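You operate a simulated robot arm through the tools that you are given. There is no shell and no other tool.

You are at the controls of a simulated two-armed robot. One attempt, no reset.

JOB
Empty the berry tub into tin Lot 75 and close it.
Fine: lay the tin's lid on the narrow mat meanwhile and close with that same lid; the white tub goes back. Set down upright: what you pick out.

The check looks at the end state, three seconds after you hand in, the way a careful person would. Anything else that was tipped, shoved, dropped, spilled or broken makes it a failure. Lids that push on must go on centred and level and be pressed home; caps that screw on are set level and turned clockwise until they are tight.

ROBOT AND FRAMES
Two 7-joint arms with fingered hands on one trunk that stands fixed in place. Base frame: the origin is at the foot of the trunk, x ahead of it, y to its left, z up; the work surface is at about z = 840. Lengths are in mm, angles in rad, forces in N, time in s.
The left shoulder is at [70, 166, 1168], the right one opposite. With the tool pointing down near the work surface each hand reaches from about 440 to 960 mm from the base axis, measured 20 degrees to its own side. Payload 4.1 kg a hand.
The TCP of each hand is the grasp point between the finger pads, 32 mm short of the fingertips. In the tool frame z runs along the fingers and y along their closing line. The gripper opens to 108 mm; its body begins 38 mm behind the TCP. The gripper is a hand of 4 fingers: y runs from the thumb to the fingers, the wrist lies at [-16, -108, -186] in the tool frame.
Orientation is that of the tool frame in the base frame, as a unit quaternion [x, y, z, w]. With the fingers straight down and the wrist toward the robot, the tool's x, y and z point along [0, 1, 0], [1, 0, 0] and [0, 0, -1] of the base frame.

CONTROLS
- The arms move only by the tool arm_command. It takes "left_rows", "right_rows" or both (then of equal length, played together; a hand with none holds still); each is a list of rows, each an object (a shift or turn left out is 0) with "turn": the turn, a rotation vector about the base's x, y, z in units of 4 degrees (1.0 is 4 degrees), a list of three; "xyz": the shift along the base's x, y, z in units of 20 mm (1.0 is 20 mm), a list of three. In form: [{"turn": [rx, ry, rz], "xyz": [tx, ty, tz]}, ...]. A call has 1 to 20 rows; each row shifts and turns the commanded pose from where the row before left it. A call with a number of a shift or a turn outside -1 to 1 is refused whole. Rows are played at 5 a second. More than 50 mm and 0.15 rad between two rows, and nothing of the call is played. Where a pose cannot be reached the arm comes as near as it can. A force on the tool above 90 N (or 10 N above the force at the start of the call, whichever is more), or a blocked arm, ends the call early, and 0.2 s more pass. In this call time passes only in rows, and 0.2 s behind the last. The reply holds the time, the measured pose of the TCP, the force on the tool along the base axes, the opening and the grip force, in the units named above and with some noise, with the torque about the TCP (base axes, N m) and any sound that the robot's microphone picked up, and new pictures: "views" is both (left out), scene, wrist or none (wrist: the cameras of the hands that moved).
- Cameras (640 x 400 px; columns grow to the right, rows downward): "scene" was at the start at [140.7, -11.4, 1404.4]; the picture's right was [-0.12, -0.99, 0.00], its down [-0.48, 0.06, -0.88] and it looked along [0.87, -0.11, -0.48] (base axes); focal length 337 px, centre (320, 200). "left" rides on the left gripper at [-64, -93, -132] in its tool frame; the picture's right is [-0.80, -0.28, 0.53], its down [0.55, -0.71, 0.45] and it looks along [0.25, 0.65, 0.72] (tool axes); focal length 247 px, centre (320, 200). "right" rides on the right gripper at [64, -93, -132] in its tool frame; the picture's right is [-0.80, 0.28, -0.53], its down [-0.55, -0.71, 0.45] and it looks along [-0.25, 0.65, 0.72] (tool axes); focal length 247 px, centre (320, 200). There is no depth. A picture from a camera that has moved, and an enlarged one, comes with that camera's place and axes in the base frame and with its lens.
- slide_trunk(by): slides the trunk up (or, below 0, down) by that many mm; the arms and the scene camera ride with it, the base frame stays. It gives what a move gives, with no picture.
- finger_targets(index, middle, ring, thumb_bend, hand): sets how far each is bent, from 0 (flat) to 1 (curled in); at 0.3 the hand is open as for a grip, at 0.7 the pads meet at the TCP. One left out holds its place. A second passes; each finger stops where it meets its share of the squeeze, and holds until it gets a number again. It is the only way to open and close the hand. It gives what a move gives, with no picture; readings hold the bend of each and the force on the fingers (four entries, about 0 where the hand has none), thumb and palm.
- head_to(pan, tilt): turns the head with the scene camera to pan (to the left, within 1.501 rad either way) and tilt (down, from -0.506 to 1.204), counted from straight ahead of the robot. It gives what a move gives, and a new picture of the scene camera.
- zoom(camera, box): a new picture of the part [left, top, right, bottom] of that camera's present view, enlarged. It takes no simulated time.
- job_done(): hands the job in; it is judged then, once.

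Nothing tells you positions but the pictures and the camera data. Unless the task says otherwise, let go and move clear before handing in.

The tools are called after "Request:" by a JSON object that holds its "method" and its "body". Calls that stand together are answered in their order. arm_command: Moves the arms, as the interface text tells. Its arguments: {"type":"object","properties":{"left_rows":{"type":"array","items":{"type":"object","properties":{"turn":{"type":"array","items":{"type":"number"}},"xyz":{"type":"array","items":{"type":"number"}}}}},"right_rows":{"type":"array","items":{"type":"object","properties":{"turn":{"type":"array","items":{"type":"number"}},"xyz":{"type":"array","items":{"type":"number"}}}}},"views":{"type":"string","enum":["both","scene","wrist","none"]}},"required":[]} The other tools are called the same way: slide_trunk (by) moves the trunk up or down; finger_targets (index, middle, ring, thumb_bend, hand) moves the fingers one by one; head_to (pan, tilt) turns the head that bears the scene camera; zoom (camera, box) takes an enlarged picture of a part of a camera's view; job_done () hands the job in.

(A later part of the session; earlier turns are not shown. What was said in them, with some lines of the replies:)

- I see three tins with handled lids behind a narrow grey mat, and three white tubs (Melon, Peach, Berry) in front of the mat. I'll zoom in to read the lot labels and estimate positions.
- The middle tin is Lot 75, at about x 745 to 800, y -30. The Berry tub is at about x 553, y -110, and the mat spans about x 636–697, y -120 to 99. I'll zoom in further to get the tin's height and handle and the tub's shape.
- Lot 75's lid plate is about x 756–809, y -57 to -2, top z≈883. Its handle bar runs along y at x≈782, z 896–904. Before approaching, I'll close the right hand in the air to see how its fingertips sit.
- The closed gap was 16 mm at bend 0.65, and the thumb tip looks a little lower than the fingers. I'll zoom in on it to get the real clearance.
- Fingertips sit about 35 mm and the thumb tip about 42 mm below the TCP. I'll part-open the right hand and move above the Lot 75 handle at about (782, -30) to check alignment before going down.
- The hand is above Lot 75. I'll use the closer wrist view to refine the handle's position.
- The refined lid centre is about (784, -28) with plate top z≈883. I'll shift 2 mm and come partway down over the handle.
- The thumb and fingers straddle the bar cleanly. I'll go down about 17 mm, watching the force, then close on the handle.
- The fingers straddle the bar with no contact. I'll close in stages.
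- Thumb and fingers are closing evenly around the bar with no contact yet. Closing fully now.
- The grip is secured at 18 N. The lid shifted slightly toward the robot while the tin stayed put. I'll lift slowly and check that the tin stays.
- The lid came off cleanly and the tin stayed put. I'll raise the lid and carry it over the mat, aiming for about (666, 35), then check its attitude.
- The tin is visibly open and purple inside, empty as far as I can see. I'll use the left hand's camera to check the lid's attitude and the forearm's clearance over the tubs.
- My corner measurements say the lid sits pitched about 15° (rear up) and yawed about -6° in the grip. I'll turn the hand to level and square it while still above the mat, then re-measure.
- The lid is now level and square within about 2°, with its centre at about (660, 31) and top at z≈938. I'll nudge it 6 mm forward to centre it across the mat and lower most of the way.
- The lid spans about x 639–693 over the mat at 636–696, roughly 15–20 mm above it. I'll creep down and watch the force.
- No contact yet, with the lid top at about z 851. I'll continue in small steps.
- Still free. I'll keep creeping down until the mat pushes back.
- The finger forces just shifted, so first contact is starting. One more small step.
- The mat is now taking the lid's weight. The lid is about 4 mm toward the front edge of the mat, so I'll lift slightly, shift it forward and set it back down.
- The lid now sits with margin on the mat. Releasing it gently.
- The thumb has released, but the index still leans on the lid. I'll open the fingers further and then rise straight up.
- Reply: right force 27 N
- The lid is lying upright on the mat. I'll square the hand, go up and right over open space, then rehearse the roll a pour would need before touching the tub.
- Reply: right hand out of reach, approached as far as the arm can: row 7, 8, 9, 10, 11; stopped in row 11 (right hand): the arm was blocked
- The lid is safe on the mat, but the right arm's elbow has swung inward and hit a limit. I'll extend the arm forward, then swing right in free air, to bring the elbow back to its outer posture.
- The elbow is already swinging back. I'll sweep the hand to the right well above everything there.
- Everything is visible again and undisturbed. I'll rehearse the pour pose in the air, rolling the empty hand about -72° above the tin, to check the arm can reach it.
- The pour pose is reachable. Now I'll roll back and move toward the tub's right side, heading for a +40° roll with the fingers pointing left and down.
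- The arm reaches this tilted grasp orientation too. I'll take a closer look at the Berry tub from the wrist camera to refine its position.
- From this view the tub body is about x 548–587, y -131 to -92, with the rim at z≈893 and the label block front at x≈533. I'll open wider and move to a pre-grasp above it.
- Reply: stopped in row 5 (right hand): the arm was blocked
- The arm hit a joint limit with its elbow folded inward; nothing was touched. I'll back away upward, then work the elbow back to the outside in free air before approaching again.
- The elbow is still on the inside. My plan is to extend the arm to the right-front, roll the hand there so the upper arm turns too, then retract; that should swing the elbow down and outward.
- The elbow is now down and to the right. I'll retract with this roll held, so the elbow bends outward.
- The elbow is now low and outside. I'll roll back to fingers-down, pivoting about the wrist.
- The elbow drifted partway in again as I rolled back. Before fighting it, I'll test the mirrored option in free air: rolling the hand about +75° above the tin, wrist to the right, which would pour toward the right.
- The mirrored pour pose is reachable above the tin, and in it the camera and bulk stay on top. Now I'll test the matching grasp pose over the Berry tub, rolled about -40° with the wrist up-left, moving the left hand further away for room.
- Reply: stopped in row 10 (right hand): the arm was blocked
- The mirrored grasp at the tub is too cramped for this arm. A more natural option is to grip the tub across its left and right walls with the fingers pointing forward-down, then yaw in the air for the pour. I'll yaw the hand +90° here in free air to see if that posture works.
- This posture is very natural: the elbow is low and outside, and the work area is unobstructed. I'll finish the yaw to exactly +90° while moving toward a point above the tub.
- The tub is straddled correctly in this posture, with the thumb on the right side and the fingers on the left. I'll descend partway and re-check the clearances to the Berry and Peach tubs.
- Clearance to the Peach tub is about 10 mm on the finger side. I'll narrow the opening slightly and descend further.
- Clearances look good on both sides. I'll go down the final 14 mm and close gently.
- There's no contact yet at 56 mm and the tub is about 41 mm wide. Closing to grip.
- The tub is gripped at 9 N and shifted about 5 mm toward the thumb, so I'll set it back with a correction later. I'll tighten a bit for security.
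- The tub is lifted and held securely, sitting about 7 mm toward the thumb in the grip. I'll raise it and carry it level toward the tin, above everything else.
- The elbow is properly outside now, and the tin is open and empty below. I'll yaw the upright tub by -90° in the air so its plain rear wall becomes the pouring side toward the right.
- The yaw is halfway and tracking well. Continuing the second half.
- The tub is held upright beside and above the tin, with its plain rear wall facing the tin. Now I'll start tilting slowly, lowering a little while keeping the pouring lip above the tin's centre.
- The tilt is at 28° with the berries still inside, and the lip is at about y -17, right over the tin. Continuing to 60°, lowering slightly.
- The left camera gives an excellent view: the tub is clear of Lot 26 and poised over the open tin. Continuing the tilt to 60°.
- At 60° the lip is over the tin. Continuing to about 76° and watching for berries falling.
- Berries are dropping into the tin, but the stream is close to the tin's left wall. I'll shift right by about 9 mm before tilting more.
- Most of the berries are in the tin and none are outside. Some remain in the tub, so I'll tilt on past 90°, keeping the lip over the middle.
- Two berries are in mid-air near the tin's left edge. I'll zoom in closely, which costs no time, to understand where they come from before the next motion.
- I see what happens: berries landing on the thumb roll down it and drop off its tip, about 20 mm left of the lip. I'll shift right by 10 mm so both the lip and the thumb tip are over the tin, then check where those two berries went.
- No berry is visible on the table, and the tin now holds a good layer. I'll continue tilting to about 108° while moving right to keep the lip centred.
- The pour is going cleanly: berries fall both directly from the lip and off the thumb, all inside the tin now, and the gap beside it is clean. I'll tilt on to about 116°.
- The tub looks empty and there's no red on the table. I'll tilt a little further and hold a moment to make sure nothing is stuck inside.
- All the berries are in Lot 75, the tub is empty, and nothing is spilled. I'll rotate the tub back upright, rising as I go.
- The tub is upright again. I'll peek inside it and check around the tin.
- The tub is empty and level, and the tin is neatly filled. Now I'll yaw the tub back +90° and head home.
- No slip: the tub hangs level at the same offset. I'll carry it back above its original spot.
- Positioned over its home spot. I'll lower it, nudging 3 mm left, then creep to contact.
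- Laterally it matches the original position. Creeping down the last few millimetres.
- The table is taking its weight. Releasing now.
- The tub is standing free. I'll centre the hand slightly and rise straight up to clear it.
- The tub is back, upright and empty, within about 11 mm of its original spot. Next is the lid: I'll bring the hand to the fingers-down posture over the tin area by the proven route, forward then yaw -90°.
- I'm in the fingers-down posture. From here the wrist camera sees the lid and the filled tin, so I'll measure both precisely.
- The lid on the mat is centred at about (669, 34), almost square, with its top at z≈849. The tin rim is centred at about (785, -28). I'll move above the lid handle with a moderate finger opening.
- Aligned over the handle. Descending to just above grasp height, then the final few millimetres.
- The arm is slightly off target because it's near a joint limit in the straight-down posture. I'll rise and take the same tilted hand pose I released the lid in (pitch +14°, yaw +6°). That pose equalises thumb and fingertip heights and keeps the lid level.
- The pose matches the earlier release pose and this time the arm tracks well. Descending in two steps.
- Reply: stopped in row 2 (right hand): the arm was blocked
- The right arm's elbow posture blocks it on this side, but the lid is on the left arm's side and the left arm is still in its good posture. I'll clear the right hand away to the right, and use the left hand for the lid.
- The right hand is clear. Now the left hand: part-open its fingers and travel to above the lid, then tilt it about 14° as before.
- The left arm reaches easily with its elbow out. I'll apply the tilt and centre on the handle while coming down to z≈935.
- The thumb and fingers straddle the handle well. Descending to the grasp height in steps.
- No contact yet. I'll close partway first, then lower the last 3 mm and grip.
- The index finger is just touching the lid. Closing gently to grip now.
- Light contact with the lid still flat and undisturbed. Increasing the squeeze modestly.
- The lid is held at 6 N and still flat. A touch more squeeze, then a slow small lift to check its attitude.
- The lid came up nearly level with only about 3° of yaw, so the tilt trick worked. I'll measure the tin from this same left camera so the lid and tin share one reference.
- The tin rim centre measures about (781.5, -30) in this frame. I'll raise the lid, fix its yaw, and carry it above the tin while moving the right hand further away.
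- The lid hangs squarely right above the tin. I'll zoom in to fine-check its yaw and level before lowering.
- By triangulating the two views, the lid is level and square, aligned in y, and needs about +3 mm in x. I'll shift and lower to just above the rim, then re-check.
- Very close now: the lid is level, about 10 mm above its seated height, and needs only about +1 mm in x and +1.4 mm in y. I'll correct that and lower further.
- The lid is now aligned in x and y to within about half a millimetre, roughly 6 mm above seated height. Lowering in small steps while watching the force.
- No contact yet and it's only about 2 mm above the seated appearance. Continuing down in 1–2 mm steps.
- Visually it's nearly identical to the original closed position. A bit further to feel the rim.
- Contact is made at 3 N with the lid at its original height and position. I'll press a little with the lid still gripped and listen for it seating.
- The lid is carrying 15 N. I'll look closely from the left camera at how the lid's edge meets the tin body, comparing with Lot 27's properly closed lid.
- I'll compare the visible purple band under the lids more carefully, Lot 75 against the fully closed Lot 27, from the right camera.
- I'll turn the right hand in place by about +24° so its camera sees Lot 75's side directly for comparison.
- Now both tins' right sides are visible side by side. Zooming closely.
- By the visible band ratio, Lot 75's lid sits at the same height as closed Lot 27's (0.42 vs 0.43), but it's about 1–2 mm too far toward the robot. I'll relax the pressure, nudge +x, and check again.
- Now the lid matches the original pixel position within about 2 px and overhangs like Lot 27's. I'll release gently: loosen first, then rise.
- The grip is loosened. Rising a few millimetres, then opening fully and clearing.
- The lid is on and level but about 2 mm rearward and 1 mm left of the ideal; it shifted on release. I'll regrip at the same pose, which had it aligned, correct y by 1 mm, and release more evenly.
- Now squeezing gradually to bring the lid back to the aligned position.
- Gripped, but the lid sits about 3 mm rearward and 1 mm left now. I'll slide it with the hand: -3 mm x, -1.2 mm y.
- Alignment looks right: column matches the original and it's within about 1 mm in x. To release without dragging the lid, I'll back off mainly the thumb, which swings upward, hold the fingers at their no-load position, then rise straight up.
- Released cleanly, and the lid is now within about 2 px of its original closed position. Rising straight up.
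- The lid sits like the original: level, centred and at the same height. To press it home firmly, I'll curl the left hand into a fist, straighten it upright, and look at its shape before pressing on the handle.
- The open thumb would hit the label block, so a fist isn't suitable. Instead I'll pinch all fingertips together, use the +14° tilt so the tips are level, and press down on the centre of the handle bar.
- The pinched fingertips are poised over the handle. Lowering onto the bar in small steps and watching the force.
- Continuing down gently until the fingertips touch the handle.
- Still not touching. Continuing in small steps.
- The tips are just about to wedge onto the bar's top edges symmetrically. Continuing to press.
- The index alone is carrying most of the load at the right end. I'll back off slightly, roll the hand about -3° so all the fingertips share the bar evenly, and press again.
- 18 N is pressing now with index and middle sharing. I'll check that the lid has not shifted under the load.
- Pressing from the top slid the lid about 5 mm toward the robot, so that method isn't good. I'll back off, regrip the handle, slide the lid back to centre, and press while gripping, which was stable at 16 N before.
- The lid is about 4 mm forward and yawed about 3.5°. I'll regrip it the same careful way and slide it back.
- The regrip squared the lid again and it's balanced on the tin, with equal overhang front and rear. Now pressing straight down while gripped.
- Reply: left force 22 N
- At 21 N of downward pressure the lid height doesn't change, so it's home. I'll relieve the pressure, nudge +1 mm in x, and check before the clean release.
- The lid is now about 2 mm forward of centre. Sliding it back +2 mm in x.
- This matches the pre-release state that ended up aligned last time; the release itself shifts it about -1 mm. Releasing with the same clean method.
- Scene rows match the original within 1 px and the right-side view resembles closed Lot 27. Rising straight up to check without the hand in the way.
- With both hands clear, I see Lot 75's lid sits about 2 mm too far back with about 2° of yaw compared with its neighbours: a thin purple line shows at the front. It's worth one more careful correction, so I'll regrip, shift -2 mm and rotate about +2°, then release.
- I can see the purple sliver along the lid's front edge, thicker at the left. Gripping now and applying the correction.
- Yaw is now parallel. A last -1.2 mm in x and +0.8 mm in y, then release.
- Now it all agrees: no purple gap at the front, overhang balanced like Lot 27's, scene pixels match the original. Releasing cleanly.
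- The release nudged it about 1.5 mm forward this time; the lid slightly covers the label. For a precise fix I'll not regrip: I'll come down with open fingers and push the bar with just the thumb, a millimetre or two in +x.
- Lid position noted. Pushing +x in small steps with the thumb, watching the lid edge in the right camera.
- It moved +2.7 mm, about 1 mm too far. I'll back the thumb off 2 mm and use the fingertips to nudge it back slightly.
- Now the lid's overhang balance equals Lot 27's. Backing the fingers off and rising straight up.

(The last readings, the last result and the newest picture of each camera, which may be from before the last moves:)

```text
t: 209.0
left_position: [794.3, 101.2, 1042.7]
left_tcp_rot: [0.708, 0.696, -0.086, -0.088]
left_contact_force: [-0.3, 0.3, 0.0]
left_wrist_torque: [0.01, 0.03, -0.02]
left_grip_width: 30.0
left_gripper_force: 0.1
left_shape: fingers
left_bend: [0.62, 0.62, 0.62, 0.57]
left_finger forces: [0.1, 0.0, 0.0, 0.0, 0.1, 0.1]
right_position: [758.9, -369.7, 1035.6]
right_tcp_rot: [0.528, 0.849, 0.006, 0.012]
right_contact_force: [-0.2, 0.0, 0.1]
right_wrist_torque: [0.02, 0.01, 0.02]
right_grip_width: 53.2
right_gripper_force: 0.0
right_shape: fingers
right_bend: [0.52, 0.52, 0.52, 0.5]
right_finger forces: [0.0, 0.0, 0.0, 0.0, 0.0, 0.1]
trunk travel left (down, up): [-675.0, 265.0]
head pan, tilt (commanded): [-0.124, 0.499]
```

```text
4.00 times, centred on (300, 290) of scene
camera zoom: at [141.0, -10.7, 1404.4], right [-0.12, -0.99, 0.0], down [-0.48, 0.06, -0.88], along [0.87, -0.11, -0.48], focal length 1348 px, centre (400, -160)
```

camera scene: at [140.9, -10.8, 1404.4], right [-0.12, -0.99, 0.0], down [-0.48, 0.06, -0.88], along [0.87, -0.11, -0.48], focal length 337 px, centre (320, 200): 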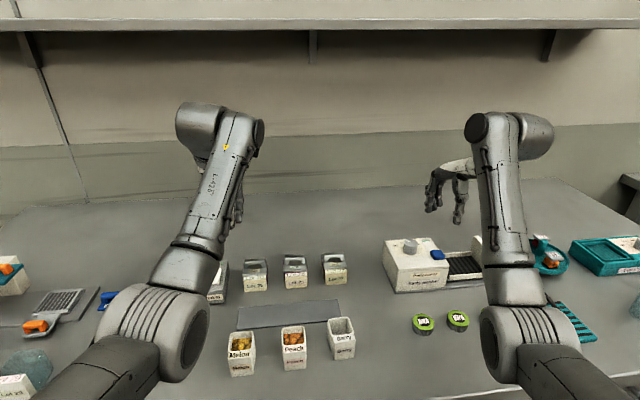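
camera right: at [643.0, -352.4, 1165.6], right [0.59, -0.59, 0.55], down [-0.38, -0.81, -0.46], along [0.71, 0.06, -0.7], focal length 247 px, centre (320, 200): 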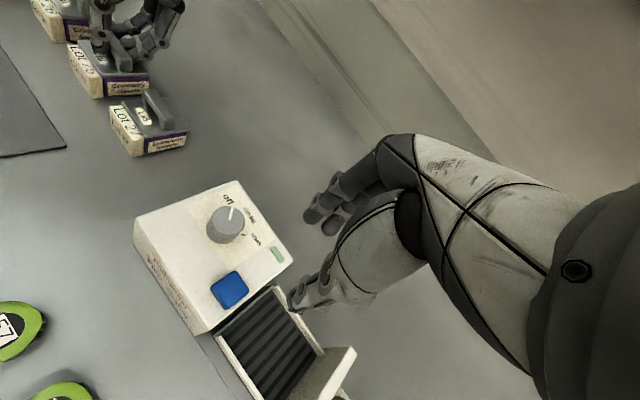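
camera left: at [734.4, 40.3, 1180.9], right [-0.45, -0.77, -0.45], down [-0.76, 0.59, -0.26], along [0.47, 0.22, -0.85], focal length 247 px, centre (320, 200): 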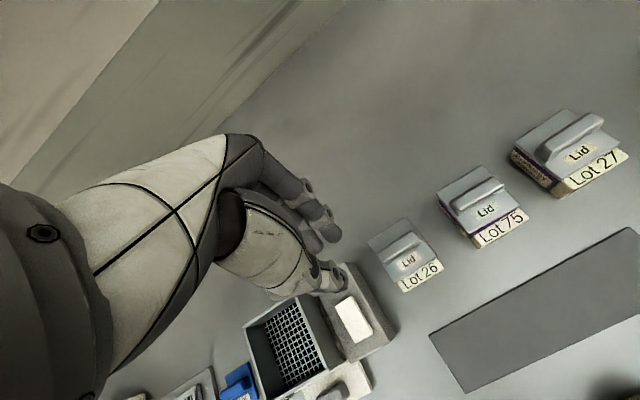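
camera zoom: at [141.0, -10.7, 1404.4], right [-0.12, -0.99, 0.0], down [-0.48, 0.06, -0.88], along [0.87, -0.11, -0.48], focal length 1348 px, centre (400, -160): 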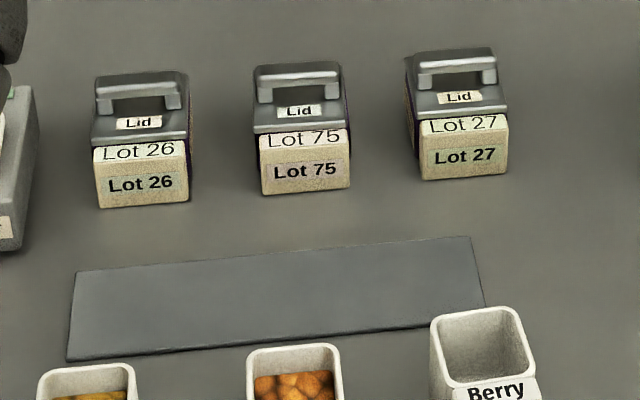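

The lid now sits like its closed neighbours: centred, level, at the same height. I'll retract the left hand well clear and make a final inspection for spills and displaced items.

Request:
{"method": "arm_command", "body": {"left_rows": [{"xyz": [0, 0.3, 0.8]}, {"xyz": [-0.4, 0.8, 0.8]}, {"xyz": [-0.8, 0.9, 0.8]}, {"xyz": [-0.8, 0.9, 0.8]}, {"xyz": [-0.8, 0.9, 0.8]}, {"xyz": [-0.8, 0.9, 0.8]}, {"xyz": [-0.8, 0.9, 0.8]}, {"xyz": [-0.8, 0.9, 0.8]}, {"xyz": [-0.8, 0.9, 0.8]}, {"xyz": [-0.8, 0.9, 0.8]}], "views": "both"}}

Request:
{"method": "zoom", "body": {"camera": "scene", "box": [200, 230, 400, 400]}}

Request:
{"method": "zoom", "body": {"camera": "left", "box": [320, 80, 640, 400]}}

Request:
{"method": "zoom", "body": {"camera": "right", "box": [0, 0, 320, 400]}}

```text
t: 211.2
left_position: [656.5, 269.0, 1204.3]
left_tcp_rot: [0.707, 0.696, -0.085, -0.086]
left_contact_force: [0.3, 0.6, -0.2]
left_wrist_torque: [0.0, -0.02, 0.01]
left_grip_width: 30.1
left_gripper_force: 0.1
left_shape: fingers
left_bend: [0.62, 0.62, 0.62, 0.57]
left_finger forces: [0.0, 0.0, 0.0, 0.1, 0.0, 0.0]
right_position: [758.6, -369.7, 1037.0]
right_tcp_rot: [0.528, 0.849, 0.006, 0.012]
right_contact_force: [0.1, 0.8, 0.3]
right_wrist_torque: [-0.01, -0.01, -0.02]
right_grip_width: 53.3
right_gripper_force: 0.1
right_shape: fingers
right_bend: [0.52, 0.52, 0.52, 0.5]
right_finger forces: [0.1, 0.0, 0.1, 0.0, 0.0, 0.0]
trunk travel left (down, up): [-675.0, 265.0]
head pan, tilt (commanded): [-0.124, 0.499]
camera scene: at [139.8, -11.1, 1404.5], right [-0.12, -0.99, 0.0], down [-0.48, 0.06, -0.88], along [0.87, -0.11, -0.48], focal length 337 px, centre (320, 200)
camera left: at [596.1, 205.3, 1354.3], right [-0.42, -0.79, -0.45], down [-0.78, 0.56, -0.26], along [0.46, 0.24, -0.85], focal length 247 px, centre (320, 200)
```

scene: 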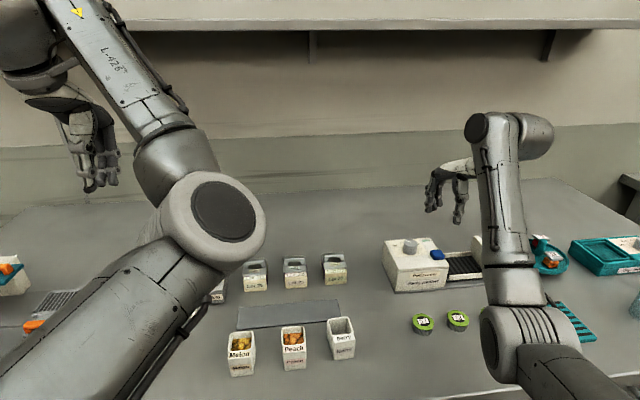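
left: 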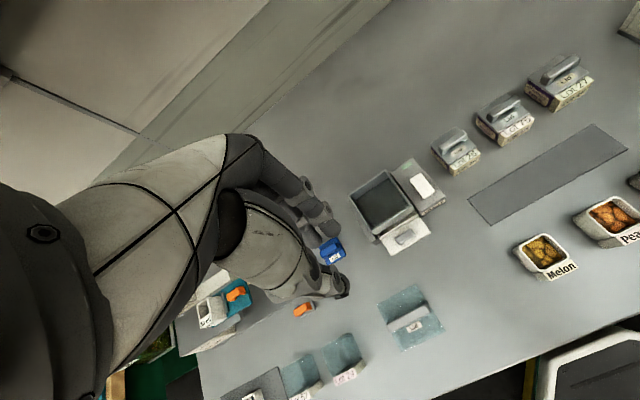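

```text
2.35 times, centred on (300, 315) of scene
camera zoom: at [139.8, -11.1, 1404.5], right [-0.12, -0.99, 0.0], down [-0.48, 0.06, -0.88], along [0.87, -0.11, -0.48], focal length 793 px, centre (367, -71)
```

zoom: 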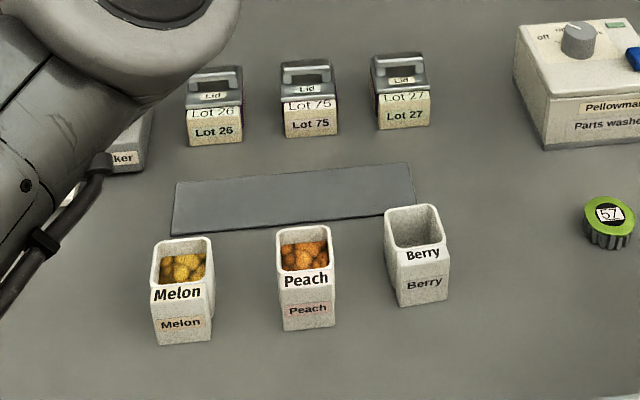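

```text
1.25 times, centred on (480, 240) of left
camera zoom: at [596.1, 205.3, 1354.3], right [-0.42, -0.79, -0.45], down [-0.78, 0.56, -0.26], along [0.46, 0.24, -0.85], focal length 309 px, centre (120, 150)
```

zoom: 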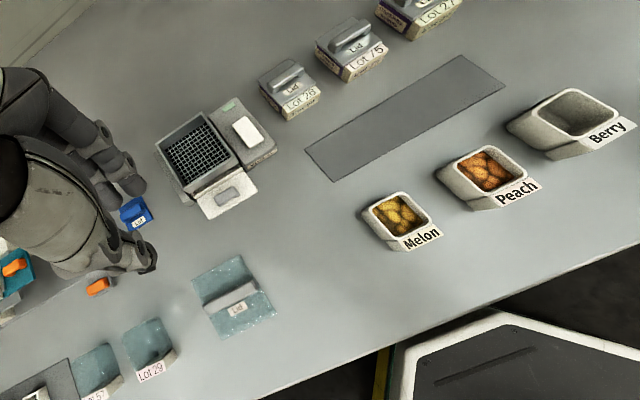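

```text
1.00 times, centred on (160, 200) of right (not enlarged: the box is as wide or as high as the picture)
camera zoom: at [643.7, -352.1, 1165.2], right [0.59, -0.59, 0.55], down [-0.38, -0.81, -0.46], along [0.71, 0.06, -0.7], focal length 247 px, centre (480, 200)
```

zoom: 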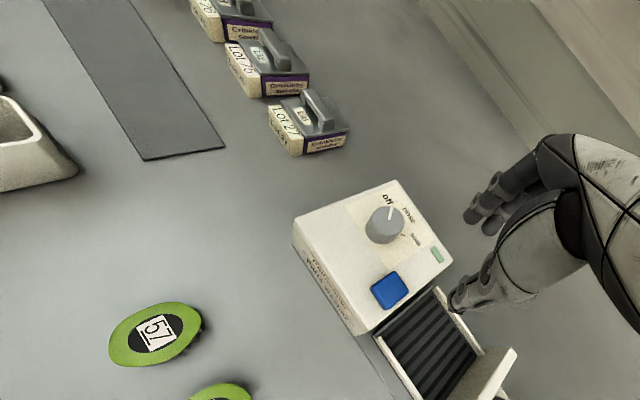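

No spills anywhere, the tub stands upright and empty, and the neighbours are untouched. As a last check I'll compare the lid heights of Lot 75 and Lot 27 once more in close-up from two cameras.

Request:
{"method": "zoom", "body": {"camera": "scene", "box": [278, 248, 318, 278]}}

Request:
{"method": "zoom", "body": {"camera": "scene", "box": [318, 245, 358, 275]}}

Request:
{"method": "zoom", "body": {"camera": "right", "box": [60, 30, 160, 105]}}

Request:
{"method": "zoom", "body": {"camera": "right", "box": [100, 85, 200, 160]}}

```text
13.33 times, centred on (298, 263) of scene
camera zoom: at [139.8, -11.1, 1404.5], right [-0.12, -0.99, 0.0], down [-0.48, 0.06, -0.88], along [0.87, -0.11, -0.48], focal length 4494 px, centre (613, -640)
```

zoom: 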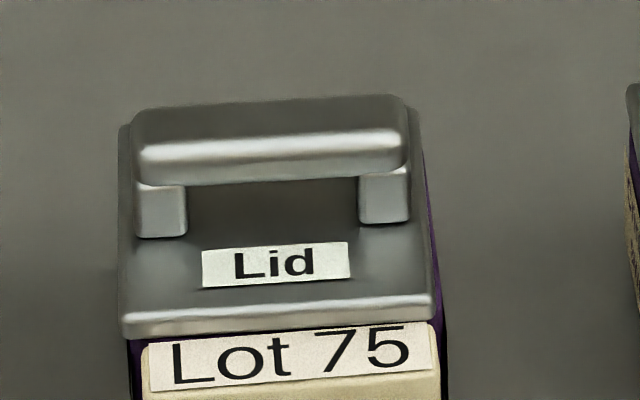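

```text
13.33 times, centred on (338, 260) of scene
camera zoom: at [139.8, -11.1, 1404.5], right [-0.12, -0.99, 0.0], down [-0.48, 0.06, -0.88], along [0.87, -0.11, -0.48], focal length 4494 px, centre (80, -600)
```

zoom: 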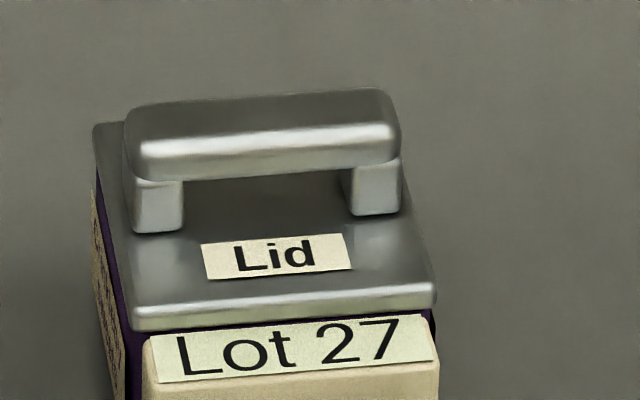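

```text
5.33 times, centred on (110, 68) of right
camera zoom: at [643.7, -352.1, 1165.2], right [0.59, -0.59, 0.55], down [-0.38, -0.81, -0.46], along [0.71, 0.06, -0.7], focal length 1317 px, centre (1440, 907)
```

zoom: 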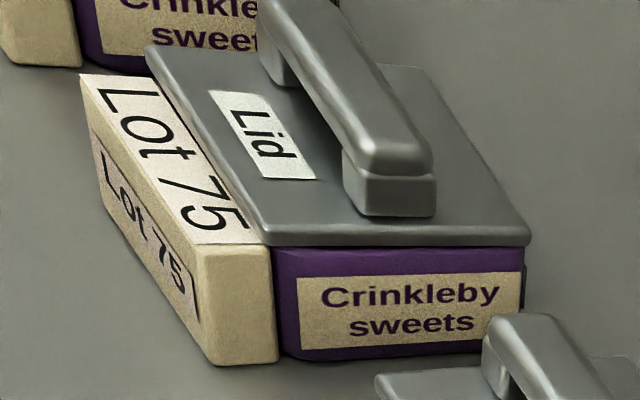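

```text
5.33 times, centred on (150, 122) of right
camera zoom: at [643.7, -352.1, 1165.2], right [0.59, -0.59, 0.55], down [-0.38, -0.81, -0.46], along [0.71, 0.06, -0.7], focal length 1317 px, centre (1227, 613)
```

zoom: 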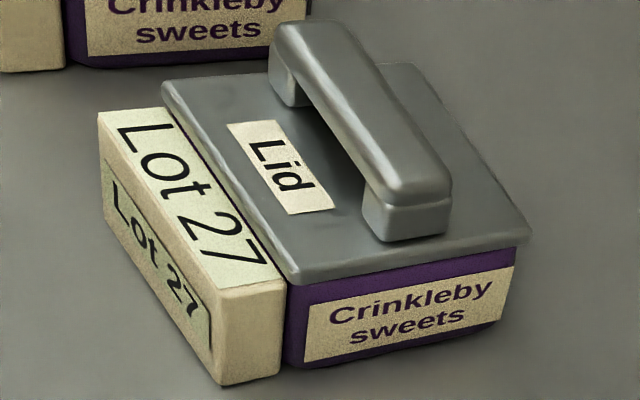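

Lot 75's lid now matches closed Lot 27 in height, level and overhang within measuring error. I pressed it home earlier with 16 to 21 N, and it has not risen since. The berries are all inside, the mat is clear, the white tub is back upright and empty about 1 cm from where it stood, and both hands are clear. Handing in.

Request:
{"method": "job_done", "body": {}}

```text
The job is handed in.
```

I emptied the berry tub into tin Lot 75 and closed it with its own lid, then handed the job in. No result of the check came back.

- **Berries:** All of them went into the tin. I saw none left in the tub or on the table.
- **Lid:** It lay upright on the narrow mat during the pour and went back on the same tin. From the cameras it sits level and at the same height as Lot 27's closed lid. I judged it centred to within about 1 to 2 mm. I pressed it down twice while gripping it, with 16 and 21 N. After the second press I slid it a few millimetres to centre it and did not press again. No click was reported, and because it slid freely I can't say it locks in place; I judged it home by its height.
- **White tub:** It is back in its place, upright and empty. It stands about 11 mm further from the robot than it first did and is turned by about 3 degrees.
- **Other items:** The Lot 75 tin itself shifted by roughly 1 mm while I was adjusting the lid. The other tins and tubs look unmoved in the final pictures.

Both hands were open and clear when I handed in.
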